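You operate a simulated robot arm through the tools that you are given. There is no shell and no other tool.

You run a simulated robot arm. Do the job below in one go: nothing can be reset, and whatever is moved stays where it is left.

Task
Take the shade card that says "teal" from the top of the long workbench and leave it on the top of the short table. Then fetch the clear tub that says "hand soap" from the small table top and set it on the low table top. Then put the wide beaker in the sink. Then put the brown bottle on the table under the yellow dye nozzle. Then take the wiping pad from the top of the short table and leave it on the low table top. Then take the medium measuring jug from the top of the short table and put it on the small table top. Then take the refill bottle from the low table top and leave it on the table top before the steel track. Keep to this order. Set down upright: shade card, brown bottle, medium measuring jug, refill bottle.

It is judged by the outcome, as a careful person would: the job done as asked, and still so three seconds after it is handed in. It fails if anything else is knocked over, pushed out of place, dropped, spilled or broken.

Robot
A 6-joint arm with a two-finger gripper on a trunk, on a base that drives. Base frame: it is fixed to the floor where the robot stands at the start and does not move with it; the origin is under the middle of the robot, x ahead of it, y to its left, z up. Lengths are in mm, angles in degrees, forces in N, time in s.
Its first joint turns from -166.0 to 166.0 degrees. Places, roughly: brown bottle [-1750, -500, 1000]; clear tub [-750, 2000, 750]; low table top [2300, 1100, 800]; medium measuring jug [1250, 3250, 750]; refill bottle [2250, 2000, 750]; shade card [-1250, 3750, 750]; sink (31x22 cm) [-2900, 1720, 760]; small table top [-500, 2100, 800]; table top before the steel track (52x13 cm) [-1980, 260, 860]; table under the yellow dye nozzle (15x15 cm) [1600, 3040, 620]; top of the short table [1600, 3000, 600]; wide beaker [-2250, 250, 1000]; wiping pad (10x7x6 cm) [1500, 2700, 600]. Payload 3.43 kg.
The tool frame sits at the grasp point between the pads (the TCP): z along the fingers, y along the line on which they close. The tips reach 20 mm beyond it. Largest opening 190 mm; the body of the gripper starts 248 mm behind the TCP.
Orientation is that of the tool frame in the base frame, as a unit quaternion [x, y, z, w]. With the fingers straight down and closing along the base's y, the tool's x points along the base's -x, its y along +y and its z along -z.

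Tools
- The arm moves only by the tool apply_moves. Its arguments are lists of equal length, an entry for each row: "claw": the gripper command, from -1 (shut) to 1 (fully open), values between in proportion; "xyz": the shift along the base's x, y, z in m, a list of three; "dr": the turn, a rotation vector about the base's x, y, z in degrees, a list of three. In form: {"claw": [claw, ...], "xyz": [[dx, dy, dz], ...], "dr": [[rx, ry, rz], ...]}. A call has 1 to 20 rows; each row shifts and turns the commanded pose from where the row before left it. A row lasts 0.2 s, in which the tool goes at most 50 mm and 8.6 degrees; a call with a longer step from one row to the next is refused whole, and so is a gripper value outside its range. A pose out of reach is approached as far as the arm can. The call stops where the force on the tool passes 40 N (or 10 N more than at its start, if that is more) or the arm is blocked; 0.2 s more then pass. Each finger travels about 45 mm/s and halts on what it meets, pressing with about 36 N; the grip force reading is that of the motor and also rises with nothing between the fingers. The clock runs only during rows and for 0.2 s after the last one: add rows that do not move to give the fingers time. The reply holds the time, the measured pose of the TCP, the force on the tool along the base axes, the opening and the grip force, in the units named above and with some noise, with the torque about the TCP (base axes, N m) and any sound that the robot's microphone picked up.
- Cameras (640 x 400 px; columns grow to the right, rows downward): "scene" is now at [32.3, 184.6, 1319.9]; the picture's right is [-0.14, -0.99, 0.00], its down [-0.33, 0.05, -0.94] and it looks along [0.93, -0.14, -0.33] (base axes); focal length 283 px, centre (320, 200). "wrist" rides on the gripper at [70, -8, -288] in the tool frame; the picture's right is [0.12, 0.99, 0.00], its down [-0.96, 0.12, -0.25] and it looks along [-0.25, 0.03, 0.97] (tool axes); focal length 261 px, centre (320, 200). There is no depth. A picture from a camera that has moved, and an enlarged one, comes with that camera's place and axes in the base frame and with its lens.
- camera(camera): a new picture of that camera. The clock stands still meanwhile.
- slide_trunk(by): slides the trunk up (or, below 0, down) by that many mm; the arm and the scene camera ride with it, the base frame stays. It gives what a move gives, with no picture.
- drive_base(legs): drives the robot by 1 to 6 legs, each [ahead, turn to the left] in mm and degrees, along the robot's own axes; the way and the turn of a leg run together, so that a leg with both is an arc; at most 1500 mm and 180 degrees a leg. The arm and the cameras ride along, it lands a little off, and it stops where it bumps. It gives what a move gives.
- turn_head(pan, tilt): turns the head with the scene camera to pan (to the left, within 155 degrees either way) and tilt (down, from -29 to 69), counted from straight ahead of the robot. It gives what a move gives.
- inspect(camera, box): a new picture of the part [left, top, right, bottom] of that camera's present view, enlarged. The clock stands still meanwhile.
- hand_in(): hands the job in; it is judged then, once.

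Nothing tells you exact positions but the pictures and the camera data. Unless the task says otherwise, let go and move clear before handing in.

The tools are called after "Call:" as a command line: name --argument value ..., lists and objects as JSON in quotes. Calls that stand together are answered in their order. apply_moves: Moves the arm, as the interface text tells. Its arguments: {"type":"object","properties":{"claw":{"type":"array","items":{"type":"number"}},"xyz":{"type":"array","items":{"type":"array","items":{"type":"number"}}},"dr":{"type":"array","items":{"type":"array","items":{"type":"number"}}}},"required":["claw","xyz","dr"]} The other tools are called the same way: slide_trunk (by) slides the trunk up or down; drive_base (legs) drives the base; turn_head (pan, tilt) turns the head that bears the scene camera; camera (camera) takes a picture; inspect (camera, box) takes an enlarged picture of a part of a camera's view; hand_in () hands the job in.

At the start:

```text
clock: 0.0
tcp_pos: [719.3, -185.9, 1093.3]
ee_rot: [0.0, 1.0, 0.0, 0.0]
ft_force: [-0.1, -0.5, 0.0]
wrist_torque: [0.04, -0.02, 0.01]
grip_width: 189.9
gripper_force: 0.0
trunk travel left (down, up): [-100.0, 140.0]
robot x, y, heading: [-2.7, 2.5, 0.2]
head pan, tilt: [-8.2, 19.2]
```

scene: 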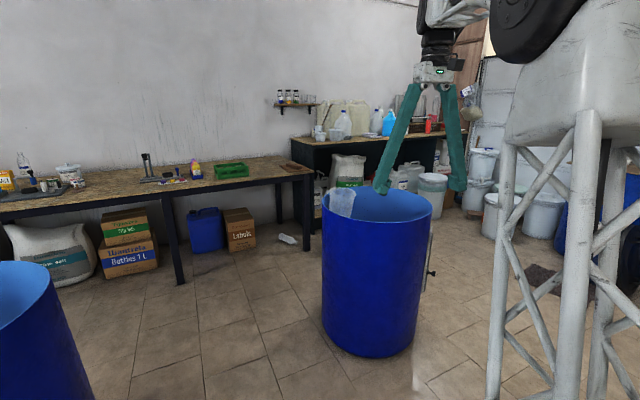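
wrist: 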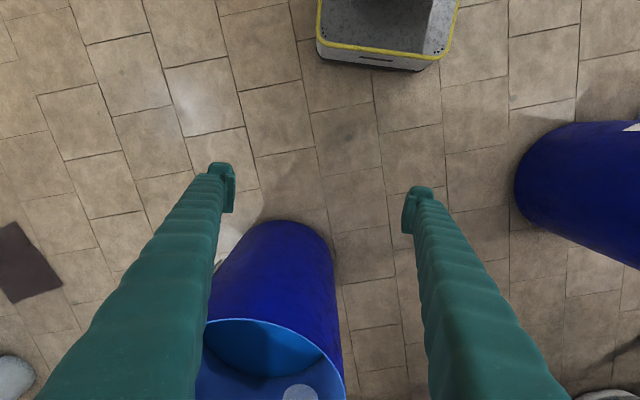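

I see a workshop with blue barrels just ahead and workbenches beyond; nothing is in reach yet. I'll first look around with the head to map the room.

Call:
turn_head --pan 45 --tilt 15

```text
clock: 1.2
tcp_pos: [721.2, -185.6, 1093.6]
ee_rot: [0.0, 1.0, 0.0, 0.0]
ft_force: [-0.3, 0.1, -0.4]
wrist_torque: [0.01, 0.01, -0.02]
grip_width: 189.9
gripper_force: 0.1
trunk travel left (down, up): [-100.0, 140.0]
robot x, y, heading: [-4.6, -0.0, -0.1]
head pan, tilt: [45.0, 15.0]
```

The head is turned left; I take a picture to see the tables on that side.

Call:
camera --camera "scene"

Call:
turn_head --pan 100 --tilt 15

Call:
camera --camera "scene"

Call:
turn_head --pan 150 --tilt 15

Call:
camera --camera "scene"

Call:
turn_head --pan -60 --tilt 15

Call:
camera --camera "scene"

Call:
turn_head --pan -130 --tilt 15

Call:
camera --camera "scene"

```text
taken
camera scene: at [6.2, 264.0, 1326.7], right [0.71, -0.71, 0.0], down [-0.18, -0.18, -0.97], along [0.68, 0.68, -0.26], focal length 283 px, centre (320, 200)
```

scene: 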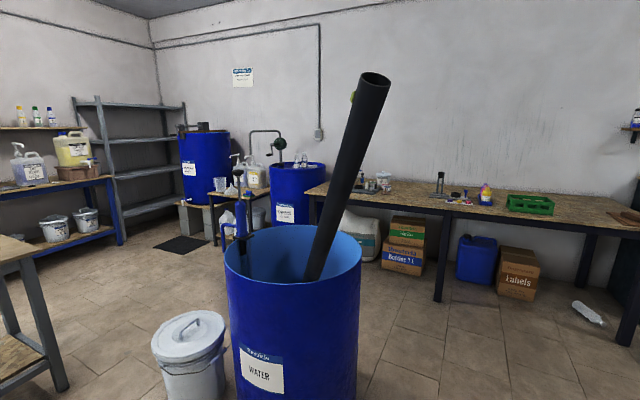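

```text
clock: 2.5
tcp_pos: [721.5, -186.8, 1093.6]
ee_rot: [0.001, 1.0, 0.0, 0.0]
ft_force: [-0.1, -0.1, -0.2]
wrist_torque: [0.02, 0.01, -0.02]
grip_width: 189.9
gripper_force: 0.1
trunk travel left (down, up): [-100.0, 140.0]
robot x, y, heading: [-0.8, -0.4, 0.1]
head pan, tilt: [100.0, 15.0]
```

```text
taken
camera scene: at [-76.1, 290.0, 1326.7], right [0.98, 0.17, 0.0], down [0.04, -0.25, -0.97], along [-0.17, 0.95, -0.26], focal length 283 px, centre (320, 200)
```

scene: 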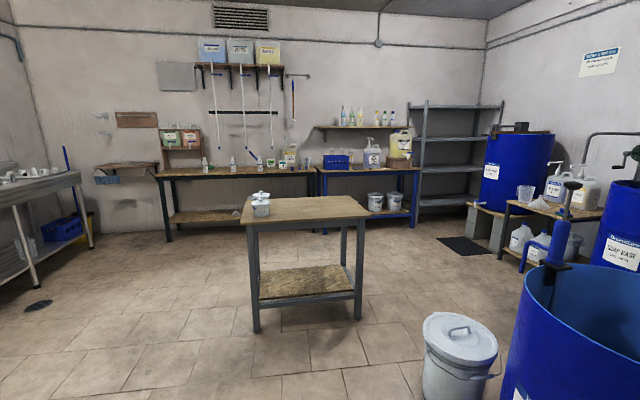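

```text
clock: 3.6
tcp_pos: [719.8, -186.6, 1094.1]
ee_rot: [0.0, 1.0, 0.0, 0.0]
ft_force: [0.0, 0.7, -0.2]
wrist_torque: [-0.01, 0.01, 0.0]
grip_width: 190.0
gripper_force: 0.1
trunk travel left (down, up): [-100.0, 140.0]
robot x, y, heading: [0.9, 1.8, 0.1]
head pan, tilt: [150.0, 15.0]
```

```text
taken
camera scene: at [-140.8, 244.8, 1326.7], right [0.5, 0.87, 0.0], down [0.22, -0.13, -0.97], along [-0.84, 0.48, -0.26], focal length 283 px, centre (320, 200)
```

scene: 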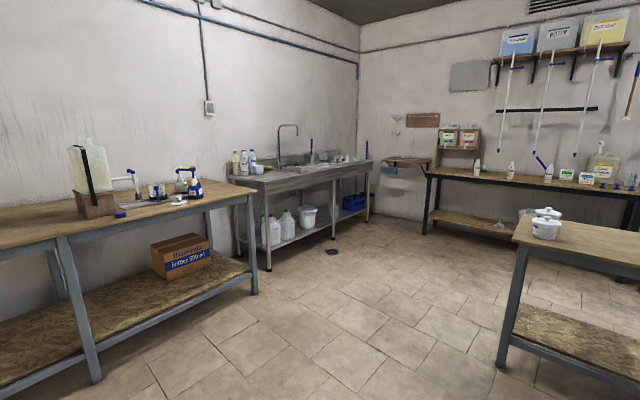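

```text
clock: 6.7
tcp_pos: [719.8, -187.2, 1093.6]
ee_rot: [0.0, 1.0, 0.0, 0.0]
ft_force: [-0.1, -0.4, -0.9]
wrist_torque: [0.0, 0.0, 0.0]
grip_width: 189.8
gripper_force: 0.2
trunk travel left (down, up): [-100.0, 140.0]
robot x, y, heading: [0.2, 0.8, 0.2]
head pan, tilt: [-60.0, 15.0]
```

```text
taken
camera scene: at [-13.2, 117.1, 1326.7], right [-0.87, -0.5, 0.0], down [-0.13, 0.22, -0.97], along [0.48, -0.84, -0.26], focal length 283 px, centre (320, 200)
```

scene: 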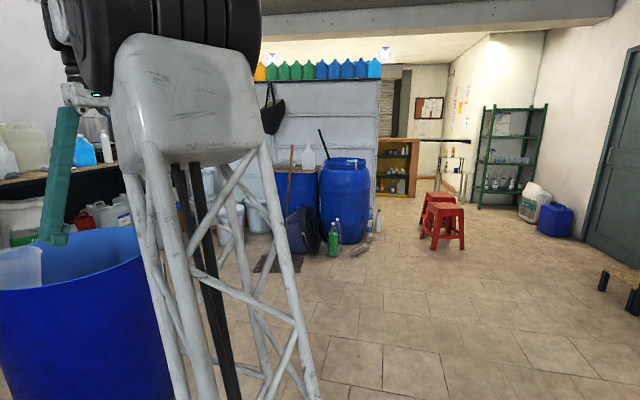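

```text
clock: 8.1
tcp_pos: [719.9, -187.8, 1093.5]
ee_rot: [0.0, 1.0, 0.0, 0.0]
ft_force: [0.0, 0.1, 0.5]
wrist_torque: [-0.02, 0.02, -0.02]
grip_width: 190.1
gripper_force: 0.0
trunk travel left (down, up): [-100.0, 140.0]
robot x, y, heading: [-0.4, -1.5, -0.1]
head pan, tilt: [-130.0, 15.0]
```

```text
taken
camera scene: at [-119.9, 126.4, 1326.7], right [-0.77, 0.64, 0.0], down [0.17, 0.2, -0.97], along [-0.62, -0.74, -0.26], focal length 283 px, centre (320, 200)
```

scene: 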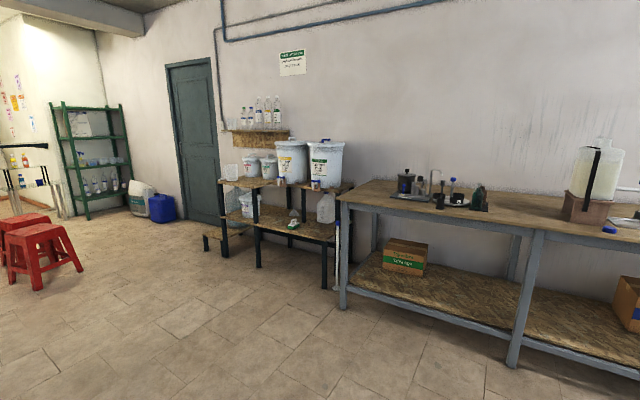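

The room is mapped roughly: small table at about (-500, 2050), far bench at +y, sink and track bench at -x. Now I zoom in on the various areas to identify the objects.

Call:
turn_head --pan 105 --tilt 15

Call:
inspect --camera "scene" --box '[160, 110, 320, 210]'

Call:
inspect --camera "scene" --box '[320, 110, 480, 210]'

Call:
inspect --camera "scene" --box '[240, 160, 400, 260]'

Call:
turn_head --pan 60 --tilt 15

Call:
inspect --camera "scene" --box '[160, 100, 480, 300]'

Call:
turn_head --pan 25 --tilt 15

Call:
inspect --camera "scene" --box '[160, 100, 480, 300]'

Call:
turn_head --pan 155 --tilt 15

Call:
inspect --camera "scene" --box '[40, 100, 360, 300]'

Call:
turn_head --pan -150 --tilt 15

Call:
inspect --camera "scene" --box '[160, 100, 480, 300]'

```text
clock: 11.4
tcp_pos: [719.9, -185.7, 1093.4]
ee_rot: [0.0, 1.0, 0.0, 0.0]
ft_force: [-0.3, -0.1, -0.3]
wrist_torque: [-0.01, -0.01, -0.01]
grip_width: 190.1
gripper_force: 0.0
trunk travel left (down, up): [-100.0, 140.0]
robot x, y, heading: [2.0, -1.5, 0.2]
head pan, tilt: [105.0, 15.0]
```

```text
4.00 times, centred on (240, 160) of scene
camera zoom: at [-84.1, 288.2, 1326.7], right [0.97, 0.26, 0.0], down [0.07, -0.25, -0.97], along [-0.25, 0.93, -0.26], focal length 1132 px, centre (640, 360)
```

zoom: 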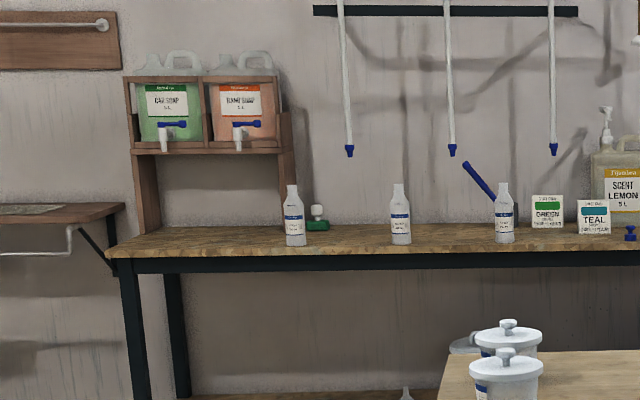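

```text
4.00 times, centred on (400, 160) of scene
camera zoom: at [-84.1, 288.2, 1326.7], right [0.97, 0.26, 0.0], down [0.07, -0.25, -0.97], along [-0.25, 0.93, -0.26], focal length 1132 px, centre (0, 360)
```

zoom: 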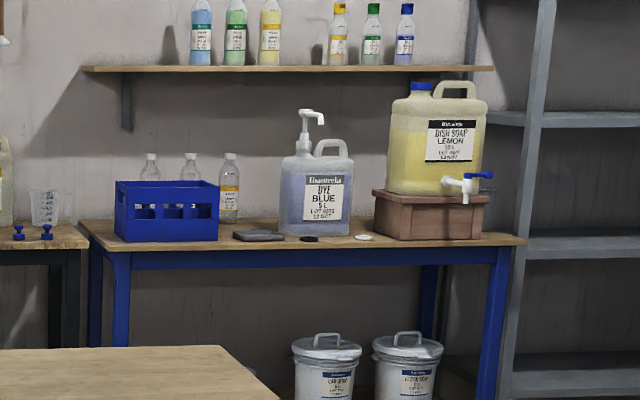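

```text
4.00 times, centred on (320, 210) of scene
camera zoom: at [-84.1, 288.2, 1326.7], right [0.97, 0.26, 0.0], down [0.07, -0.25, -0.97], along [-0.25, 0.93, -0.26], focal length 1132 px, centre (320, 160)
```

zoom: 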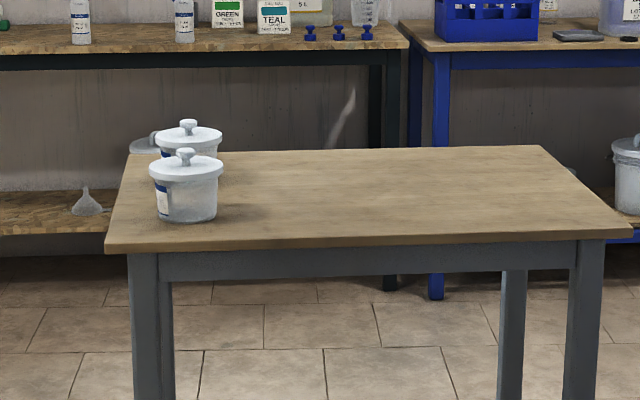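

```text
clock: 12.5
tcp_pos: [720.7, -186.7, 1093.1]
ee_rot: [-0.001, 1.0, 0.0, 0.0]
ft_force: [0.9, -0.8, -0.4]
wrist_torque: [0.01, -0.01, -0.02]
grip_width: 190.1
gripper_force: 0.1
trunk travel left (down, up): [-100.0, 140.0]
robot x, y, heading: [2.8, 0.8, -0.3]
head pan, tilt: [60.0, 15.0]
```

```text
2.00 times, centred on (320, 200) of scene
camera zoom: at [-13.3, 278.9, 1326.7], right [0.87, -0.5, 0.0], down [-0.13, -0.22, -0.97], along [0.48, 0.84, -0.26], focal length 566 px, centre (320, 200)
```

zoom: 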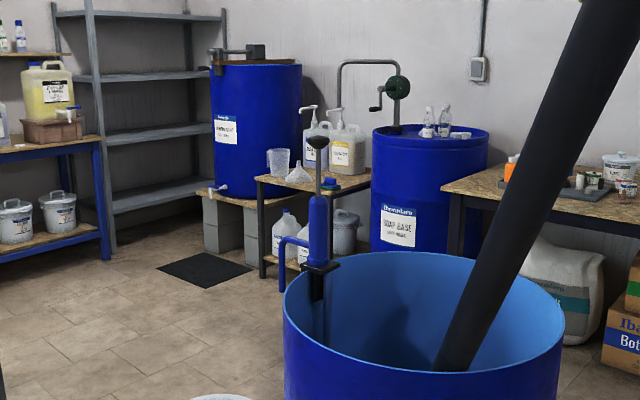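

```text
clock: 13.6
tcp_pos: [720.1, -185.9, 1094.4]
ee_rot: [0.0, 1.0, 0.0, -0.001]
ft_force: [1.1, 0.4, 0.9]
wrist_torque: [-0.01, 0.01, 0.0]
grip_width: 189.9
gripper_force: 0.1
trunk travel left (down, up): [-100.0, 140.0]
robot x, y, heading: [1.6, -2.3, 0.3]
head pan, tilt: [25.0, 15.0]
```

```text
2.00 times, centred on (320, 200) of scene
camera zoom: at [24.7, 237.5, 1326.7], right [0.42, -0.91, 0.0], down [-0.23, -0.11, -0.97], along [0.88, 0.41, -0.26], focal length 566 px, centre (320, 200)
```

zoom: 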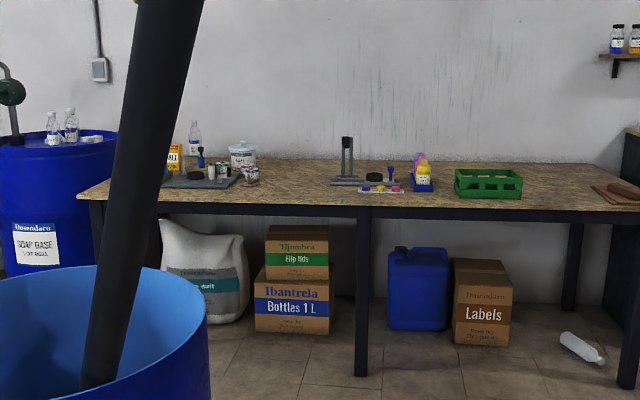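

```text
clock: 15.7
tcp_pos: [720.0, -186.3, 1094.2]
ee_rot: [0.0, 1.0, 0.0, -0.001]
ft_force: [0.2, -0.6, 0.8]
wrist_torque: [0.02, 0.04, 0.01]
grip_width: 190.2
gripper_force: 0.1
trunk travel left (down, up): [-100.0, 140.0]
robot x, y, heading: [1.4, -0.4, 0.2]
head pan, tilt: [154.7, 15.0]
```

```text
2.00 times, centred on (200, 200) of scene
camera zoom: at [-144.3, 238.0, 1326.7], right [0.43, 0.9, 0.0], down [0.23, -0.11, -0.97], along [-0.87, 0.41, -0.26], focal length 566 px, centre (560, 200)
```

zoom: 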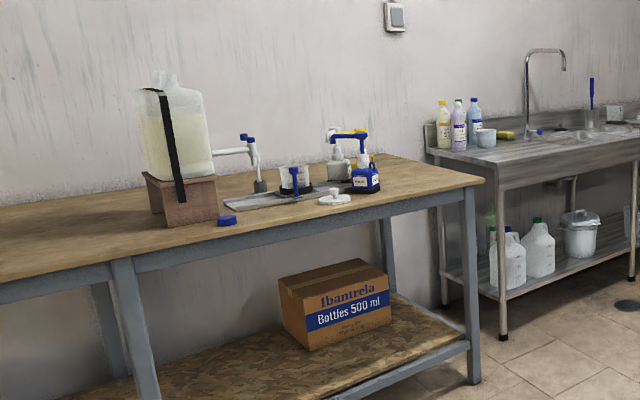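

```text
clock: 19.8
tcp_pos: [720.3, -186.7, 1093.6]
ee_rot: [0.0, 1.0, 0.0, 0.0]
ft_force: [-1.6, -0.5, 0.4]
wrist_torque: [0.0, 0.02, 0.01]
grip_width: 189.7
gripper_force: 0.0
trunk travel left (down, up): [-100.0, 140.0]
robot x, y, heading: [-3.8, 2.6, -0.1]
head pan, tilt: [-150.0, 15.0]
```

```text
2.00 times, centred on (320, 200) of scene
camera zoom: at [-140.8, 151.3, 1326.7], right [-0.5, 0.87, 0.0], down [0.22, 0.13, -0.97], along [-0.84, -0.48, -0.26], focal length 566 px, centre (320, 200)
```

zoom: 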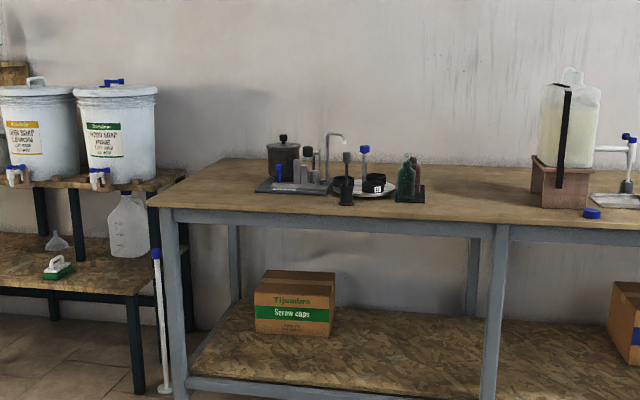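

I have located the teal card on the black back bench, the tubs on the small table, the short table with dye jugs, and the track bench. The room is rotated about 21° against my frame. Before driving I check my own footprint and the arm mast by looking down.

Call:
turn_head --pan -60 --tilt 65

Call:
camera --camera "scene"

Call:
turn_head --pan 0 --tilt 65

Call:
camera --camera "scene"

Call:
turn_head --pan 120 --tilt 65

Call:
camera --camera "scene"

Call:
turn_head --pan -120 --tilt 65

Call:
camera --camera "scene"

```text
clock: 21.5
tcp_pos: [719.9, -186.3, 1094.3]
ee_rot: [0.0, 1.0, 0.001, 0.0]
ft_force: [-0.1, -0.5, 0.5]
wrist_torque: [0.0, -0.02, 0.03]
grip_width: 189.9
gripper_force: 0.1
trunk travel left (down, up): [-100.0, 140.0]
robot x, y, heading: [0.8, 1.5, -0.1]
head pan, tilt: [-60.0, 65.0]
```

```text
taken
camera scene: at [-29.6, 145.4, 1254.9], right [-0.87, -0.5, 0.0], down [-0.45, 0.79, -0.42], along [0.21, -0.37, -0.91], focal length 283 px, centre (320, 200)
```

scene: 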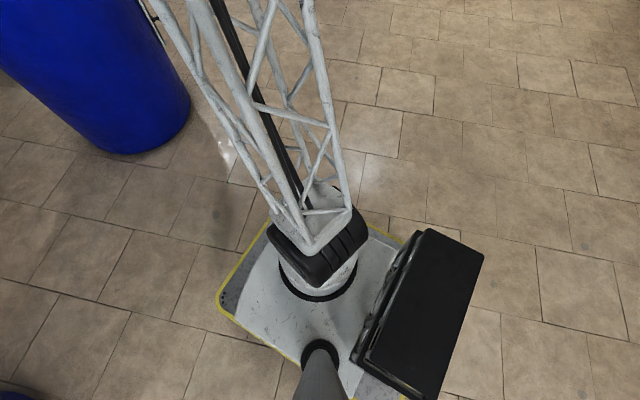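

```text
clock: 22.8
tcp_pos: [720.6, -186.2, 1092.3]
ee_rot: [0.0, 1.0, 0.0, 0.0]
ft_force: [0.5, -0.1, 0.2]
wrist_torque: [0.0, 0.02, 0.0]
grip_width: 190.1
gripper_force: 0.0
trunk travel left (down, up): [-100.0, 140.0]
robot x, y, heading: [-2.4, -0.3, 0.2]
head pan, tilt: [0.0, 65.0]
```

```text
taken
camera scene: at [0.8, 197.9, 1254.8], right [0.0, -1.0, 0.0], down [-0.91, 0.0, -0.42], along [0.42, 0.0, -0.91], focal length 283 px, centre (320, 200)
```

scene: 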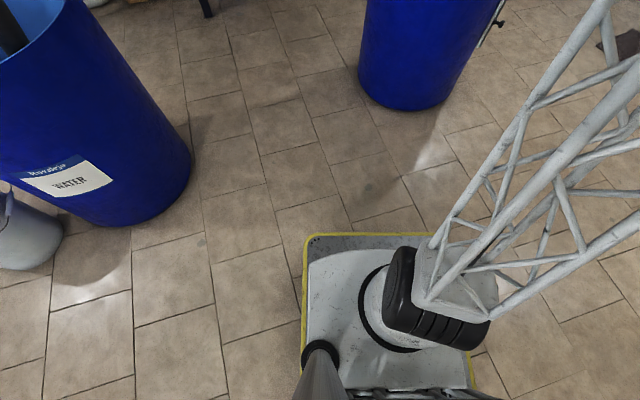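

```text
clock: 24.8
tcp_pos: [720.7, -186.7, 1093.3]
ee_rot: [0.0, 1.0, 0.0, 0.0]
ft_force: [-0.3, -0.2, 0.2]
wrist_torque: [0.04, -0.03, 0.01]
grip_width: 190.1
gripper_force: 0.1
trunk travel left (down, up): [-100.0, 140.0]
robot x, y, heading: [-1.9, 0.2, 0.1]
head pan, tilt: [120.0, 65.0]
```

```text
taken
camera scene: at [-90.2, 250.6, 1254.8], right [0.87, 0.5, 0.0], down [0.45, -0.79, -0.42], along [-0.21, 0.37, -0.91], focal length 283 px, centre (320, 200)
```

scene: 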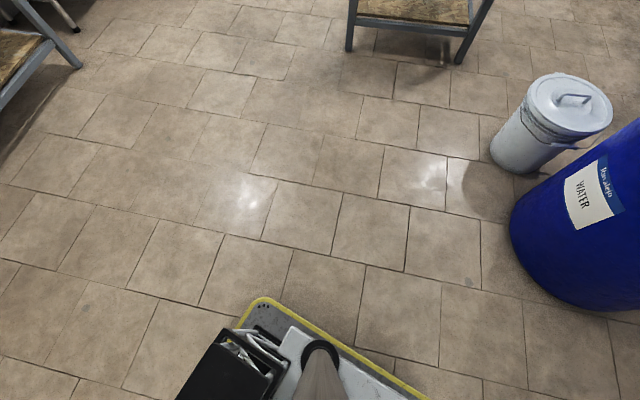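

```text
clock: 28.1
tcp_pos: [720.9, -188.5, 1093.9]
ee_rot: [-0.001, 1.0, -0.001, 0.0]
ft_force: [-0.5, -1.1, 0.4]
wrist_torque: [-0.01, 0.0, -0.01]
grip_width: 190.0
gripper_force: 0.1
trunk travel left (down, up): [-100.0, 140.0]
robot x, y, heading: [1.6, -1.3, -0.1]
head pan, tilt: [-120.0, 65.0]
```

```text
taken
camera scene: at [-90.3, 145.4, 1254.8], right [-0.87, 0.5, 0.0], down [0.45, 0.79, -0.42], along [-0.21, -0.37, -0.91], focal length 283 px, centre (320, 200)
```

scene: 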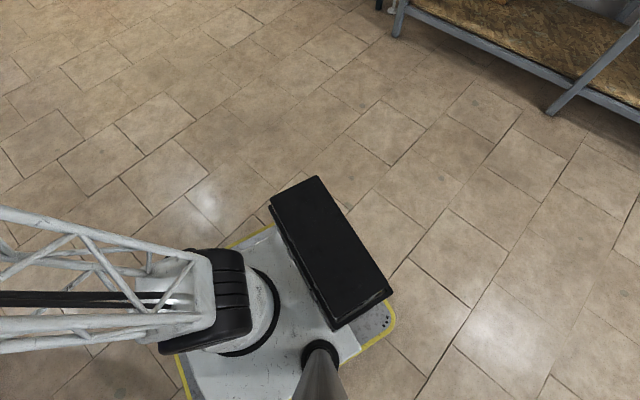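

The arm stands on the base near its middle with a lattice upper arm; the base is about 0.68 x 0.51 m. I first pull the tool in so that turning clears the barrels.

Call:
apply_moves --claw '[0.2, 0.2, 0.2, 0.2, 0.2, 0.2, 0.2]' --xyz '[[-0.045, 0.02, 0.015], [-0.045, 0.02, 0.015], [-0.045, 0.02, 0.015], [-0.045, 0.02, 0.015], [-0.045, 0.02, 0.015], [-0.045, 0.02, 0.015], [0, 0, 0]]' --dr '[[0, 0, 0], [0, 0, 0], [0, 0, 0], [0, 0, 0], [0, 0, 0], [0, 0, 0], [0, 0, 0]]'

Call:
turn_head --pan 20 --tilt 20

Call:
camera --camera "scene"

Call:
camera --camera "wrist"

```text
refused: row 1 steps farther than a row can; nothing moved
```

```text
clock: 30.4
tcp_pos: [721.3, -186.1, 1092.9]
ee_rot: [0.001, 1.0, -0.001, 0.0]
ft_force: [-0.8, 0.6, -0.9]
wrist_torque: [0.0, 0.02, -0.03]
grip_width: 190.2
gripper_force: 0.0
trunk travel left (down, up): [-100.0, 140.0]
robot x, y, heading: [0.4, 2.7, 0.1]
head pan, tilt: [20.0, 20.0]
```

```text
taken
camera scene: at [27.6, 229.8, 1318.5], right [0.34, -0.94, 0.0], down [-0.32, -0.12, -0.94], along [0.88, 0.32, -0.34], focal length 283 px, centre (320, 200)
```

scene: 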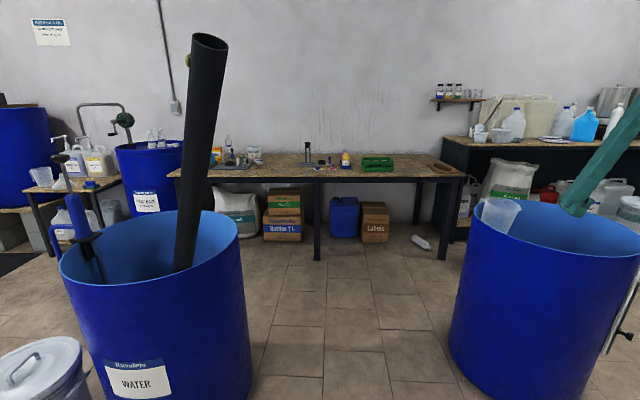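

```text
taken
camera wrist: at [649.9, -194.3, 1380.9], right [-0.12, 0.99, 0.0], down [0.96, 0.12, 0.25], along [0.25, 0.03, -0.97], focal length 261 px, centre (320, 200)
```

wrist: 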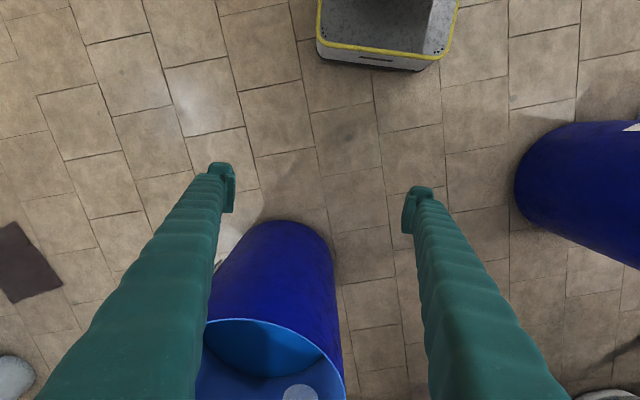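

The step was a bit too long. I retract with shorter steps.

Call:
apply_moves --claw '[0.2, 0.2, 0.2, 0.2, 0.2, 0.2, 0.2, 0.2]' --xyz '[[-0.04, 0.02, 0.012], [-0.04, 0.02, 0.012], [-0.04, 0.02, 0.012], [-0.04, 0.02, 0.012], [-0.04, 0.02, 0.012], [-0.04, 0.02, 0.012], [-0.04, 0.02, 0.012], [0, 0, 0]]' --dr '[[0, 0, 0], [0, 0, 0], [0, 0, 0], [0, 0, 0], [0, 0, 0], [0, 0, 0], [0, 0, 0], [0, 0, 0]]'

Call:
camera --camera "scene"

Call:
camera --camera "wrist"

```text
clock: 32.2
tcp_pos: [440.5, -45.1, 1177.3]
ee_rot: [0.0, 1.0, 0.0, 0.0]
ft_force: [0.1, -0.4, 0.9]
wrist_torque: [0.03, -0.07, 0.0]
grip_width: 113.9
gripper_force: 0.1
trunk travel left (down, up): [-100.0, 140.0]
robot x, y, heading: [-0.4, -1.8, 0.2]
head pan, tilt: [20.0, 20.0]
```

```text
taken
camera scene: at [27.4, 229.9, 1318.5], right [0.34, -0.94, 0.0], down [-0.32, -0.12, -0.94], along [0.88, 0.32, -0.34], focal length 283 px, centre (320, 200)
```

scene: 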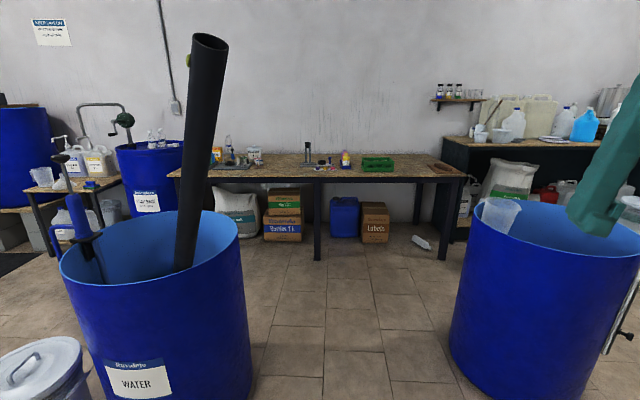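

```text
taken
camera wrist: at [370.5, -52.9, 1464.6], right [-0.12, 0.99, 0.0], down [0.96, 0.12, 0.25], along [0.25, 0.03, -0.97], focal length 261 px, centre (320, 200)
```

wrist: 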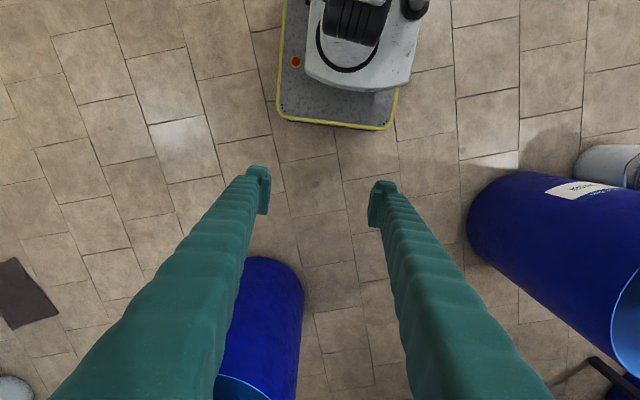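

The tool is now 440 mm ahead at z 1177. I drive around the west side of the small table toward the back bench.

Call:
drive_base --legs '[[0, 136], [1500, 0], [150, 0], [0, -25]]'

Call:
turn_head --pan -10 --tilt 20

Call:
camera --camera "scene"

```text
clock: 47.9
tcp_pos: [-1445.4, 1367.2, 1176.9]
ee_rot: [0.857, -0.515, 0.0, 0.0]
ft_force: [-0.2, 0.1, -0.1]
wrist_torque: [-0.01, 0.01, -0.04]
grip_width: 113.8
gripper_force: 0.1
trunk travel left (down, up): [-100.0, 140.0]
robot x, y, heading: [-1279.1, 956.5, 117.9]
head pan, tilt: [20.0, 20.0]
```

```text
clock: 48.9
tcp_pos: [-1443.4, 1366.5, 1176.3]
ee_rot: [0.857, -0.516, 0.0, 0.001]
ft_force: [-0.3, 0.4, 0.0]
wrist_torque: [-0.01, 0.01, 0.01]
grip_width: 113.9
gripper_force: 0.0
trunk travel left (down, up): [-100.0, 140.0]
robot x, y, heading: [-1277.6, 952.4, 118.3]
head pan, tilt: [-10.0, 20.0]
```

```text
taken
camera scene: at [-1453.6, 897.6, 1318.5], right [0.95, 0.31, 0.0], down [0.11, -0.33, -0.94], along [-0.29, 0.89, -0.34], focal length 283 px, centre (320, 200)
```

scene: 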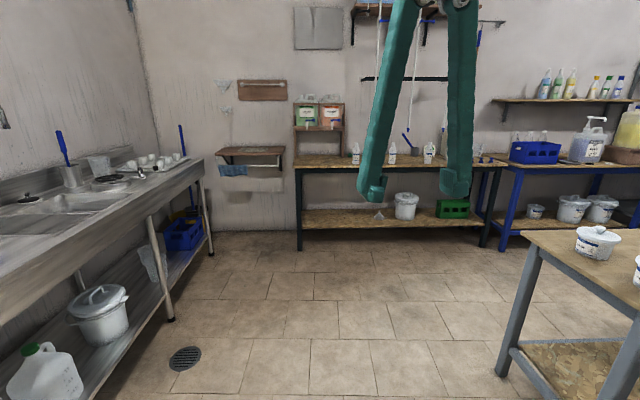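

I'm at about (-1278, 953) heading 118°, a little off from what I commanded. The way ahead between sink and small table is clear, so I continue up to the lane in front of the back bench and turn parallel to it.

Call:
drive_base --legs '[[0, -7], [1500, 0], [240, 0]]'

Call:
drive_base --legs '[[0, -88]]'

Call:
turn_head --pan 15 --tilt 20

Call:
camera --camera "scene"

```text
clock: 58.5
tcp_pos: [-2086.3, 3035.8, 1176.0]
ee_rot: [0.833, -0.553, 0.0, 0.0]
ft_force: [-0.3, -0.1, -1.2]
wrist_torque: [0.05, -0.01, -0.01]
grip_width: 113.8
gripper_force: 0.1
trunk travel left (down, up): [-100.0, 140.0]
robot x, y, heading: [-1953.3, 2612.2, 113.0]
head pan, tilt: [-10.0, 20.0]
```

```text
clock: 62.7
tcp_pos: [-1542.2, 2772.0, 1177.2]
ee_rot: [-0.235, 0.972, 0.001, 0.001]
ft_force: [0.0, 0.6, 0.3]
wrist_torque: [-0.02, 0.03, -0.01]
grip_width: 113.7
gripper_force: 0.0
trunk travel left (down, up): [-100.0, 140.0]
robot x, y, heading: [-1956.9, 2615.6, 27.5]
head pan, tilt: [-10.0, 20.0]
```

```text
clock: 63.6
tcp_pos: [-1542.4, 2772.0, 1176.8]
ee_rot: [-0.236, 0.972, 0.001, 0.001]
ft_force: [-0.2, 0.3, 0.1]
wrist_torque: [-0.02, 0.03, -0.04]
grip_width: 113.6
gripper_force: 0.1
trunk travel left (down, up): [-100.0, 140.0]
robot x, y, heading: [-1958.8, 2613.5, 27.1]
head pan, tilt: [15.0, 20.0]
```

```text
taken
camera scene: at [-2031.7, 2821.7, 1318.5], right [0.67, -0.74, 0.0], down [-0.25, -0.23, -0.94], along [0.7, 0.63, -0.34], focal length 283 px, centre (320, 200)
```

scene: 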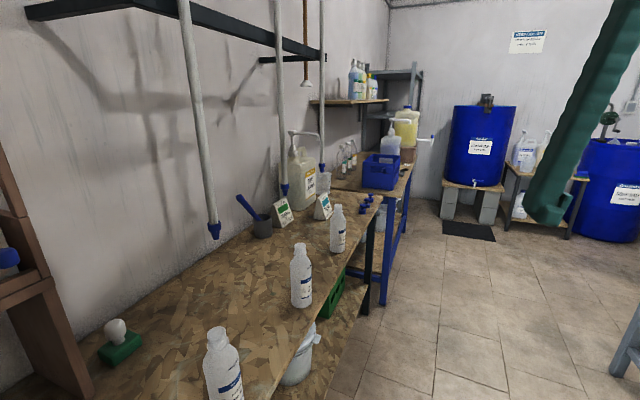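

I'm in the lane by the back bench; the two shade cards (green, then teal) stand near the lemon scent jug. I straighten out and drive along the bench until I'm abreast of the teal card.

Call:
drive_base --legs '[[0, -8.5], [1000, 0]]'

Call:
turn_head --pan 85 --tilt 35

Call:
camera --camera "scene"

```text
clock: 69.3
tcp_pos: [-596.9, 3040.9, 1177.4]
ee_rot: [-0.172, 0.985, 0.0, 0.0]
ft_force: [-0.9, 0.0, -0.3]
wrist_torque: [0.0, 0.04, -0.01]
grip_width: 114.2
gripper_force: 0.1
trunk travel left (down, up): [-100.0, 140.0]
robot x, y, heading: [-1028.5, 2936.3, 19.7]
head pan, tilt: [15.0, 20.0]
```

```text
clock: 70.8
tcp_pos: [-599.0, 3041.2, 1176.4]
ee_rot: [-0.171, 0.985, 0.0, 0.0]
ft_force: [0.3, 0.4, -0.2]
wrist_torque: [0.0, 0.03, 0.02]
grip_width: 114.1
gripper_force: 0.0
trunk travel left (down, up): [-100.0, 140.0]
robot x, y, heading: [-1031.9, 2934.4, 19.5]
head pan, tilt: [85.0, 35.0]
```

```text
taken
camera scene: at [-1175.0, 3186.1, 1294.7], right [0.97, 0.25, 0.0], down [0.15, -0.55, -0.82], along [-0.21, 0.79, -0.57], focal length 283 px, centre (320, 200)
```

scene: 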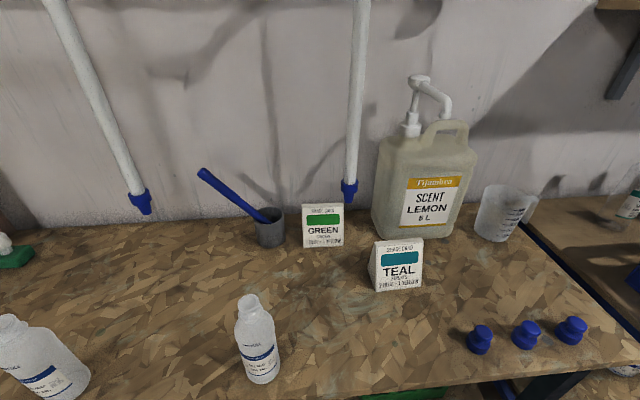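

I can see the teal tent card close up in front of the lemon scent jug. I zoom in to measure its pose.

Call:
inspect --camera "scene" --box '[340, 210, 468, 290]'

```text
5.00 times, centred on (404, 250) of scene
camera zoom: at [-1175.0, 3186.1, 1294.7], right [0.97, 0.25, 0.0], down [0.15, -0.55, -0.82], along [-0.21, 0.79, -0.57], focal length 1414 px, centre (-100, -50)
```

zoom: 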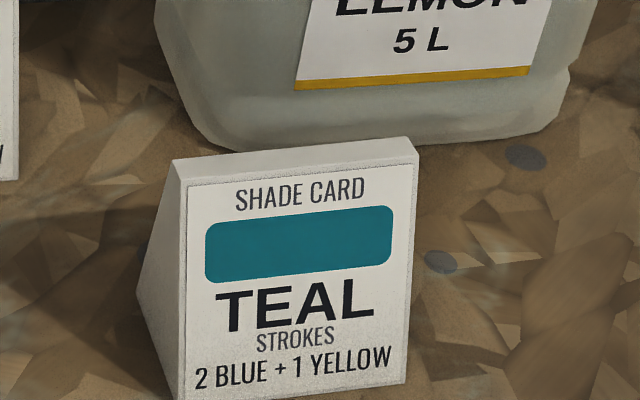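

The teal card is a solid wedge about 92 mm wide, standing parallel to the bench, centred near (-1124, 3620) with the bench top about z 815. I swing the arm over to a point just before it, turning the tool 90° to close along the card's width, and look with the wrist camera.

Call:
apply_moves --claw '[0.7, 0.7, 0.7, 0.7, 0.7, 0.7, 0.7, 0.7, 0.7, 0.7, 0.7, 0.7, 0.7, 0.7, 0.7, 0.7, 0.7]' --xyz '[[-0.0307, 0.0299, 0], [-0.0307, 0.0299, 0], [-0.0307, 0.0299, 0], [-0.0307, 0.0299, 0], [-0.0307, 0.0299, 0], [-0.0307, 0.0299, 0], [-0.0307, 0.0299, 0], [-0.0307, 0.0299, 0], [-0.0307, 0.0299, 0], [-0.0307, 0.0299, 0], [-0.0307, 0.0299, 0], [-0.0307, 0.0299, 0], [-0.0307, 0.0299, 0], [-0.0307, 0.0299, 0], [-0.0307, 0.0299, 0], [-0.0307, 0.0299, 0], [0, 0, 0]]' --dr '[[0, 0, 5.62], [0, 0, 5.62], [0, 0, 5.62], [0, 0, 5.62], [0, 0, 5.62], [0, 0, 5.62], [0, 0, 5.62], [0, 0, 5.62], [0, 0, 5.62], [0, 0, 5.62], [0, 0, 5.62], [0, 0, 5.62], [0, 0, 5.62], [0, 0, 5.62], [0, 0, 5.62], [0, 0, 5.62], [0, 0, 0]]'

Call:
camera --camera "wrist"

Call:
camera --camera "scene"

```text
clock: 74.4
tcp_pos: [-1087.2, 3521.5, 1174.7]
ee_rot: [0.817, -0.576, 0.0, 0.0]
ft_force: [-1.5, -0.1, -0.3]
wrist_torque: [-0.07, 0.01, 0.0]
grip_width: 161.6
gripper_force: 0.1
trunk travel left (down, up): [-100.0, 140.0]
robot x, y, heading: [-1026.1, 2936.1, 19.8]
head pan, tilt: [85.0, 35.0]
```

```text
taken
camera wrist: at [-1055.5, 3458.2, 1461.3], right [-0.89, -0.45, 0.0], down [-0.43, 0.87, 0.25], along [-0.11, 0.22, -0.97], focal length 261 px, centre (320, 200)
```

wrist: 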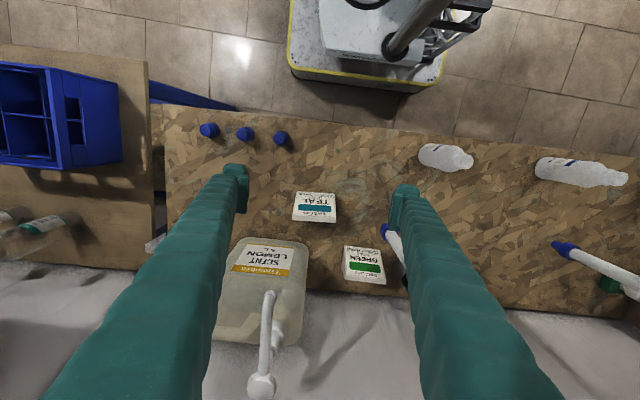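

```text
taken
camera scene: at [-1175.1, 3186.5, 1294.6], right [0.97, 0.25, 0.0], down [0.15, -0.56, -0.82], along [-0.21, 0.79, -0.57], focal length 283 px, centre (320, 200)
```

scene: 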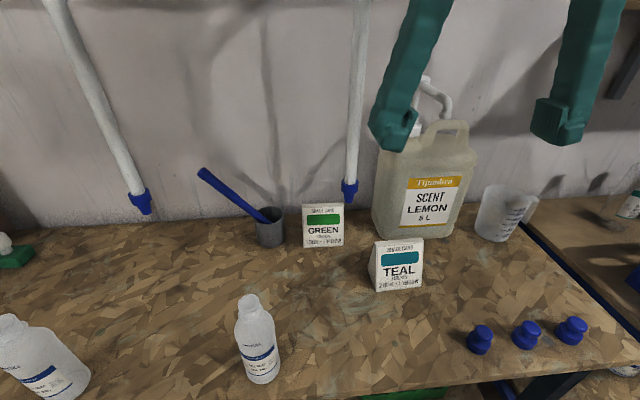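

The wrist camera sees the teal card slightly ahead; I zoom in to triangulate it against the scene view.

Call:
inspect --camera "wrist" --box '[256, 160, 384, 240]'

```text
5.00 times, centred on (320, 200) of wrist
camera zoom: at [-1055.5, 3458.2, 1461.3], right [-0.89, -0.45, 0.0], down [-0.43, 0.87, 0.25], along [-0.11, 0.22, -0.97], focal length 1303 px, centre (320, 200)
```

zoom: 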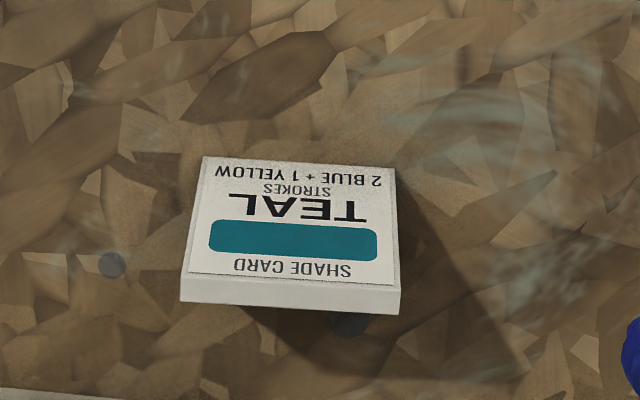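

Both views agree: card centre about (-1125, 3628), bench z about 812. I move above it and descend to grasp height.

Call:
apply_moves --claw '[0.7, 0.7, 0.7, 0.7, 0.7, 0.7, 0.7, 0.7, 0.7, 0.7, 0.7, 0.7]' --xyz '[[-0.0126, 0.0355, 0], [-0.0126, 0.0355, 0], [-0.0126, 0.0355, 0], [0, 0, -0.045], [0, 0, -0.045], [0, 0, -0.045], [0, 0, -0.045], [0, 0, -0.045], [0, 0, -0.045], [0, 0, -0.03], [0, 0, -0.01], [0, 0, 0]]' --dr '[[0, 0, 0.5], [0, 0, 0.5], [0, 0, 0.5], [0, 0, 0], [0, 0, 0], [0, 0, 0], [0, 0, 0], [0, 0, 0], [0, 0, 0], [0, 0, 0], [0, 0, 0], [0, 0, 0]]'

Call:
camera --camera "wrist"

Call:
camera --camera "scene"

```text
clock: 75.0
tcp_pos: [-1109.7, 3580.1, 1177.6]
ee_rot: [0.823, -0.568, 0.004, 0.003]
ft_force: [12.6, -41.6, -14.5]
wrist_torque: [11.0, 1.87, 1.89]
grip_width: 159.2
gripper_force: 0.1
trunk travel left (down, up): [-100.0, 140.0]
robot x, y, heading: [-1032.4, 2936.5, 19.6]
head pan, tilt: [85.0, 35.0]
stopped in row 3: the force on the tool passed its limit at 157 N (the readings are from after the stop); the commanded pose is now the measured one
```

```text
taken
camera wrist: at [-1077.6, 3521.4, 1465.9], right [-0.89, -0.46, 0.0], down [-0.45, 0.86, 0.24], along [-0.11, 0.21, -0.97], focal length 261 px, centre (320, 200)
```

wrist: 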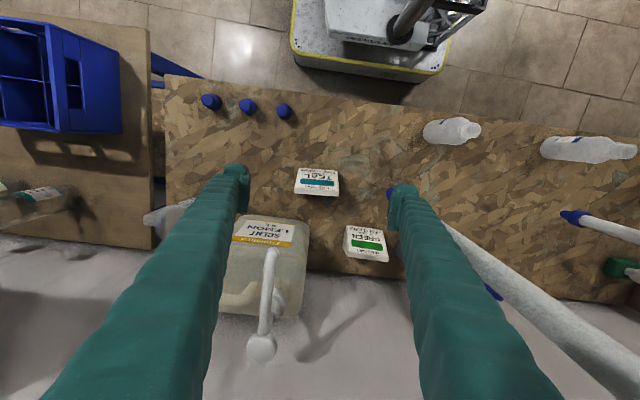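

```text
taken
camera scene: at [-1174.0, 3184.4, 1294.8], right [0.97, 0.25, 0.0], down [0.14, -0.55, -0.82], along [-0.21, 0.79, -0.57], focal length 283 px, centre (320, 200)
```

scene: 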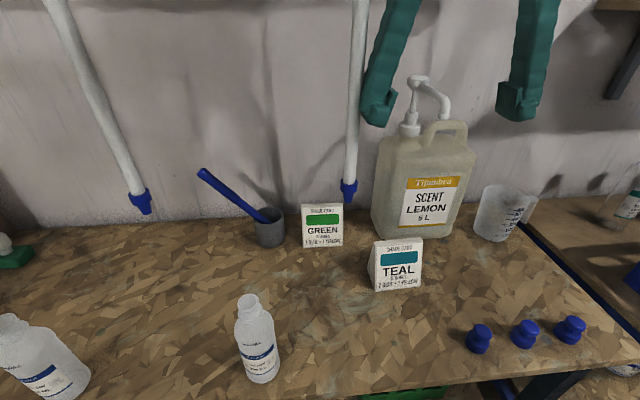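

Something high up (about z 1440) touched the gripper body — probably a hanging hose or the bar above the bench. I back off a little and look up.

Call:
apply_moves --claw '[0.7, 0.7, 0.7]' --xyz '[[0.0126, -0.035, 0], [0.0126, -0.035, 0], [0, 0, 0]]' --dr '[[0, 0, 0], [0, 0, 0], [0, 0, 0]]'

Call:
turn_head --pan 85 --tilt -10

Call:
camera --camera "scene"

```text
clock: 75.8
tcp_pos: [-1086.2, 3513.7, 1177.5]
ee_rot: [0.823, -0.568, 0.004, 0.004]
ft_force: [1.1, -0.4, 0.4]
wrist_torque: [0.06, 0.05, -0.01]
grip_width: 161.6
gripper_force: 0.0
trunk travel left (down, up): [-100.0, 140.0]
robot x, y, heading: [-1026.8, 2935.6, 19.6]
head pan, tilt: [85.0, 35.0]
```

```text
clock: 76.9
tcp_pos: [-1085.4, 3514.0, 1176.5]
ee_rot: [0.823, -0.568, 0.003, 0.004]
ft_force: [1.1, -0.1, -0.6]
wrist_torque: [0.0, -0.01, -0.01]
grip_width: 161.5
gripper_force: 0.0
trunk travel left (down, up): [-100.0, 140.0]
robot x, y, heading: [-1028.7, 2934.4, 19.7]
head pan, tilt: [85.0, -10.0]
```

```text
taken
camera scene: at [-1173.9, 3182.7, 1366.0], right [0.97, 0.25, 0.0], down [-0.04, 0.17, -0.98], along [-0.25, 0.95, 0.17], focal length 283 px, centre (320, 200)
```

scene: 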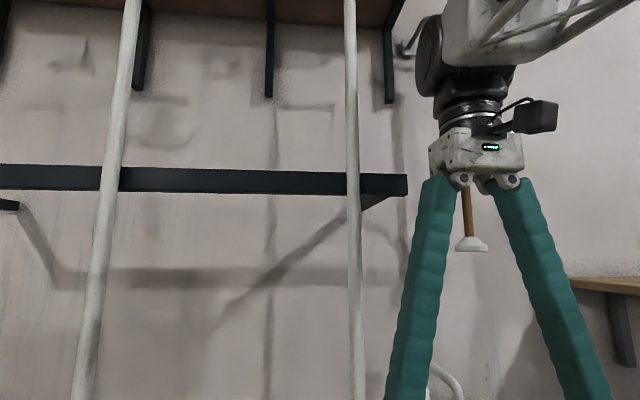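

A hose hangs just left of the card and a bar runs above it, so a straight-down approach won't fit. I'll tilt the tool 35° so the hand stays back toward the robot, and approach along the tool axis.

Call:
apply_moves --claw '[0.55, 0.55, 0.55, 0.55, 0.55, 0.55]' --xyz '[[0.002, -0.004, -0.022], [0.002, -0.004, -0.022], [0.002, -0.004, -0.022], [0.002, -0.004, -0.022], [0.003, -0.003, -0.022], [0, 0, 0]]' --dr '[[6.54, 2.49, 0], [6.54, 2.49, 0], [6.54, 2.49, 0], [6.54, 2.49, 0], [6.54, 2.49, 0], [0, 0, 0]]'

Call:
turn_head --pan 85 --tilt 30

Call:
camera --camera "scene"

Call:
camera --camera "wrist"

```text
clock: 78.3
tcp_pos: [-1075.4, 3493.1, 1066.4]
ee_rot: [0.786, -0.543, -0.243, -0.167]
ft_force: [-0.2, 0.8, 0.5]
wrist_torque: [0.03, -0.01, 0.01]
grip_width: 147.2
gripper_force: 0.0
trunk travel left (down, up): [-100.0, 140.0]
robot x, y, heading: [-1029.4, 2933.6, 19.6]
head pan, tilt: [85.0, -10.0]
```

```text
clock: 79.4
tcp_pos: [-1074.4, 3493.8, 1066.8]
ee_rot: [0.786, -0.542, -0.244, -0.167]
ft_force: [-0.1, 0.2, 0.2]
wrist_torque: [-0.01, 0.01, 0.0]
grip_width: 147.2
gripper_force: 0.1
trunk travel left (down, up): [-100.0, 140.0]
robot x, y, heading: [-1026.8, 2931.8, 19.5]
head pan, tilt: [85.0, 30.0]
```

```text
taken
camera scene: at [-1175.4, 3188.4, 1302.5], right [0.97, 0.25, 0.0], down [0.13, -0.48, -0.87], along [-0.22, 0.84, -0.5], focal length 283 px, centre (320, 200)
```

scene: 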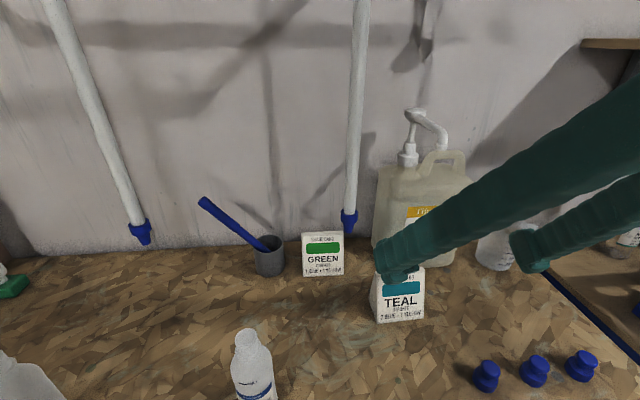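

```text
taken
camera wrist: at [-989.2, 3291.3, 1264.3], right [-0.89, -0.44, -0.07], down [-0.34, 0.57, 0.75], along [-0.29, 0.69, -0.66], focal length 261 px, centre (320, 200)
```

wrist: 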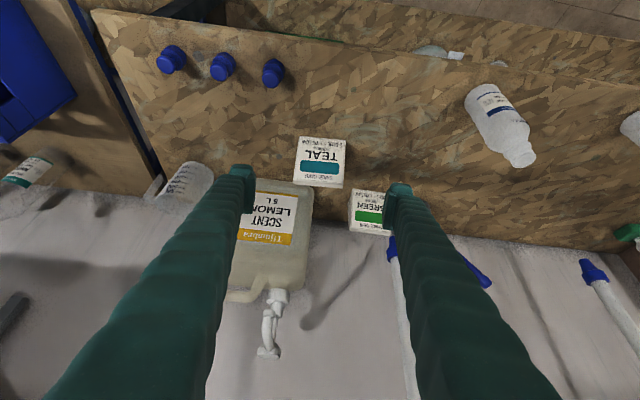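

The card lies centred between the fingers along the approach line. I move in along the tool axis.

Call:
apply_moves --claw '[0.55, 0.55, 0.55, 0.55, 0.55, 0.55, 0.55, 0.55]' --xyz '[[-0.0083, 0.0222, -0.0342], [-0.0083, 0.0222, -0.0342], [-0.0083, 0.0222, -0.0342], [-0.0083, 0.0222, -0.0342], [-0.0083, 0.0222, -0.0342], [-0.004, 0.0111, -0.0171], [-0.004, 0.0111, -0.0171], [0, 0, 0]]' --dr '[[0, 0, 0], [0, 0, 0], [0, 0, 0], [0, 0, 0], [0, 0, 0], [0, 0, 0], [0, 0, 0], [0, 0, 0]]'

Call:
camera --camera "scene"

Call:
camera --camera "wrist"

```text
clock: 81.2
tcp_pos: [-1123.4, 3627.8, 860.7]
ee_rot: [0.786, -0.543, -0.244, -0.167]
ft_force: [0.1, 0.4, -0.8]
wrist_torque: [0.0, -0.02, -0.04]
grip_width: 147.2
gripper_force: 0.0
trunk travel left (down, up): [-100.0, 140.0]
robot x, y, heading: [-1028.4, 2932.9, 19.6]
head pan, tilt: [85.0, 30.0]
```

```text
taken
camera scene: at [-1175.4, 3188.6, 1302.4], right [0.97, 0.25, 0.0], down [0.13, -0.48, -0.87], along [-0.22, 0.84, -0.5], focal length 283 px, centre (320, 200)
```

scene: 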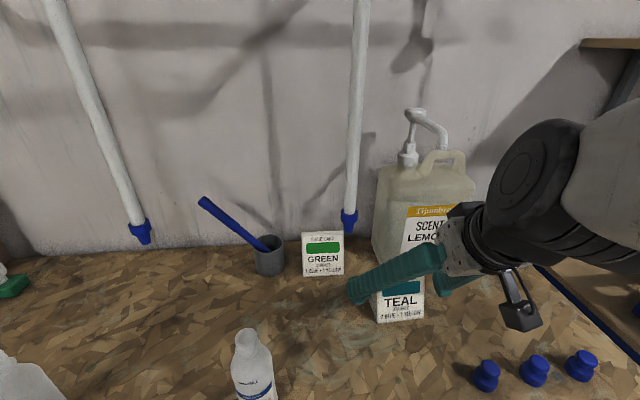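

```text
taken
camera wrist: at [-1036.7, 3426.1, 1057.6], right [-0.89, -0.44, -0.07], down [-0.34, 0.57, 0.75], along [-0.29, 0.69, -0.66], focal length 261 px, centre (320, 200)
```

wrist: 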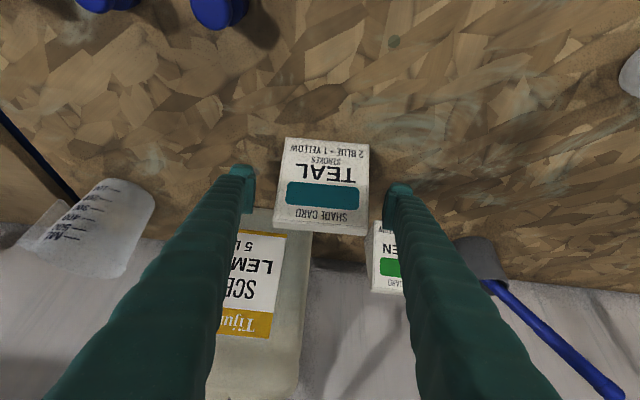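

The fingers straddle the card. I close on it.

Call:
apply_moves --claw '[-0.2, -0.2, -0.2, -0.2, -0.2, -0.2, -0.2]' --xyz '[[0, 0, 0], [0, 0, 0], [0, 0, 0], [0, 0, 0], [0, 0, 0], [0, 0, 0], [0, 0, 0]]' --dr '[[0, 0, 0], [0, 0, 0], [0, 0, 0], [0, 0, 0], [0, 0, 0], [0, 0, 0], [0, 0, 0]]'

Call:
camera --camera "wrist"

```text
clock: 82.8
tcp_pos: [-1122.6, 3627.5, 860.8]
ee_rot: [0.786, -0.543, -0.244, -0.167]
ft_force: [0.2, -0.1, 1.5]
wrist_torque: [-0.02, 0.0, 0.03]
grip_width: 104.4
gripper_force: 35.8
trunk travel left (down, up): [-100.0, 140.0]
robot x, y, heading: [-1027.6, 2935.6, 19.8]
head pan, tilt: [85.0, 30.0]
```

```text
taken
camera wrist: at [-1036.6, 3426.0, 1057.9], right [-0.89, -0.44, -0.07], down [-0.34, 0.57, 0.75], along [-0.29, 0.69, -0.66], focal length 261 px, centre (320, 200)
```

wrist: 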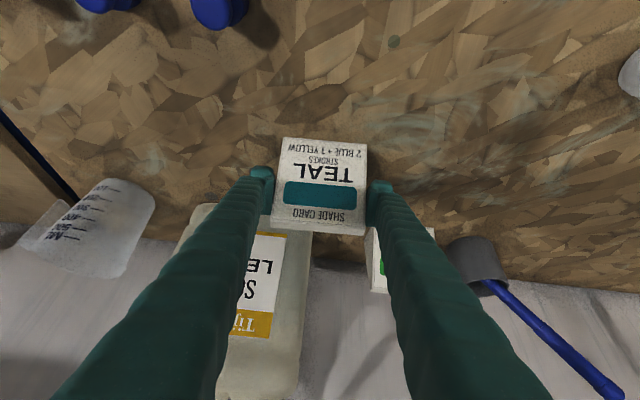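

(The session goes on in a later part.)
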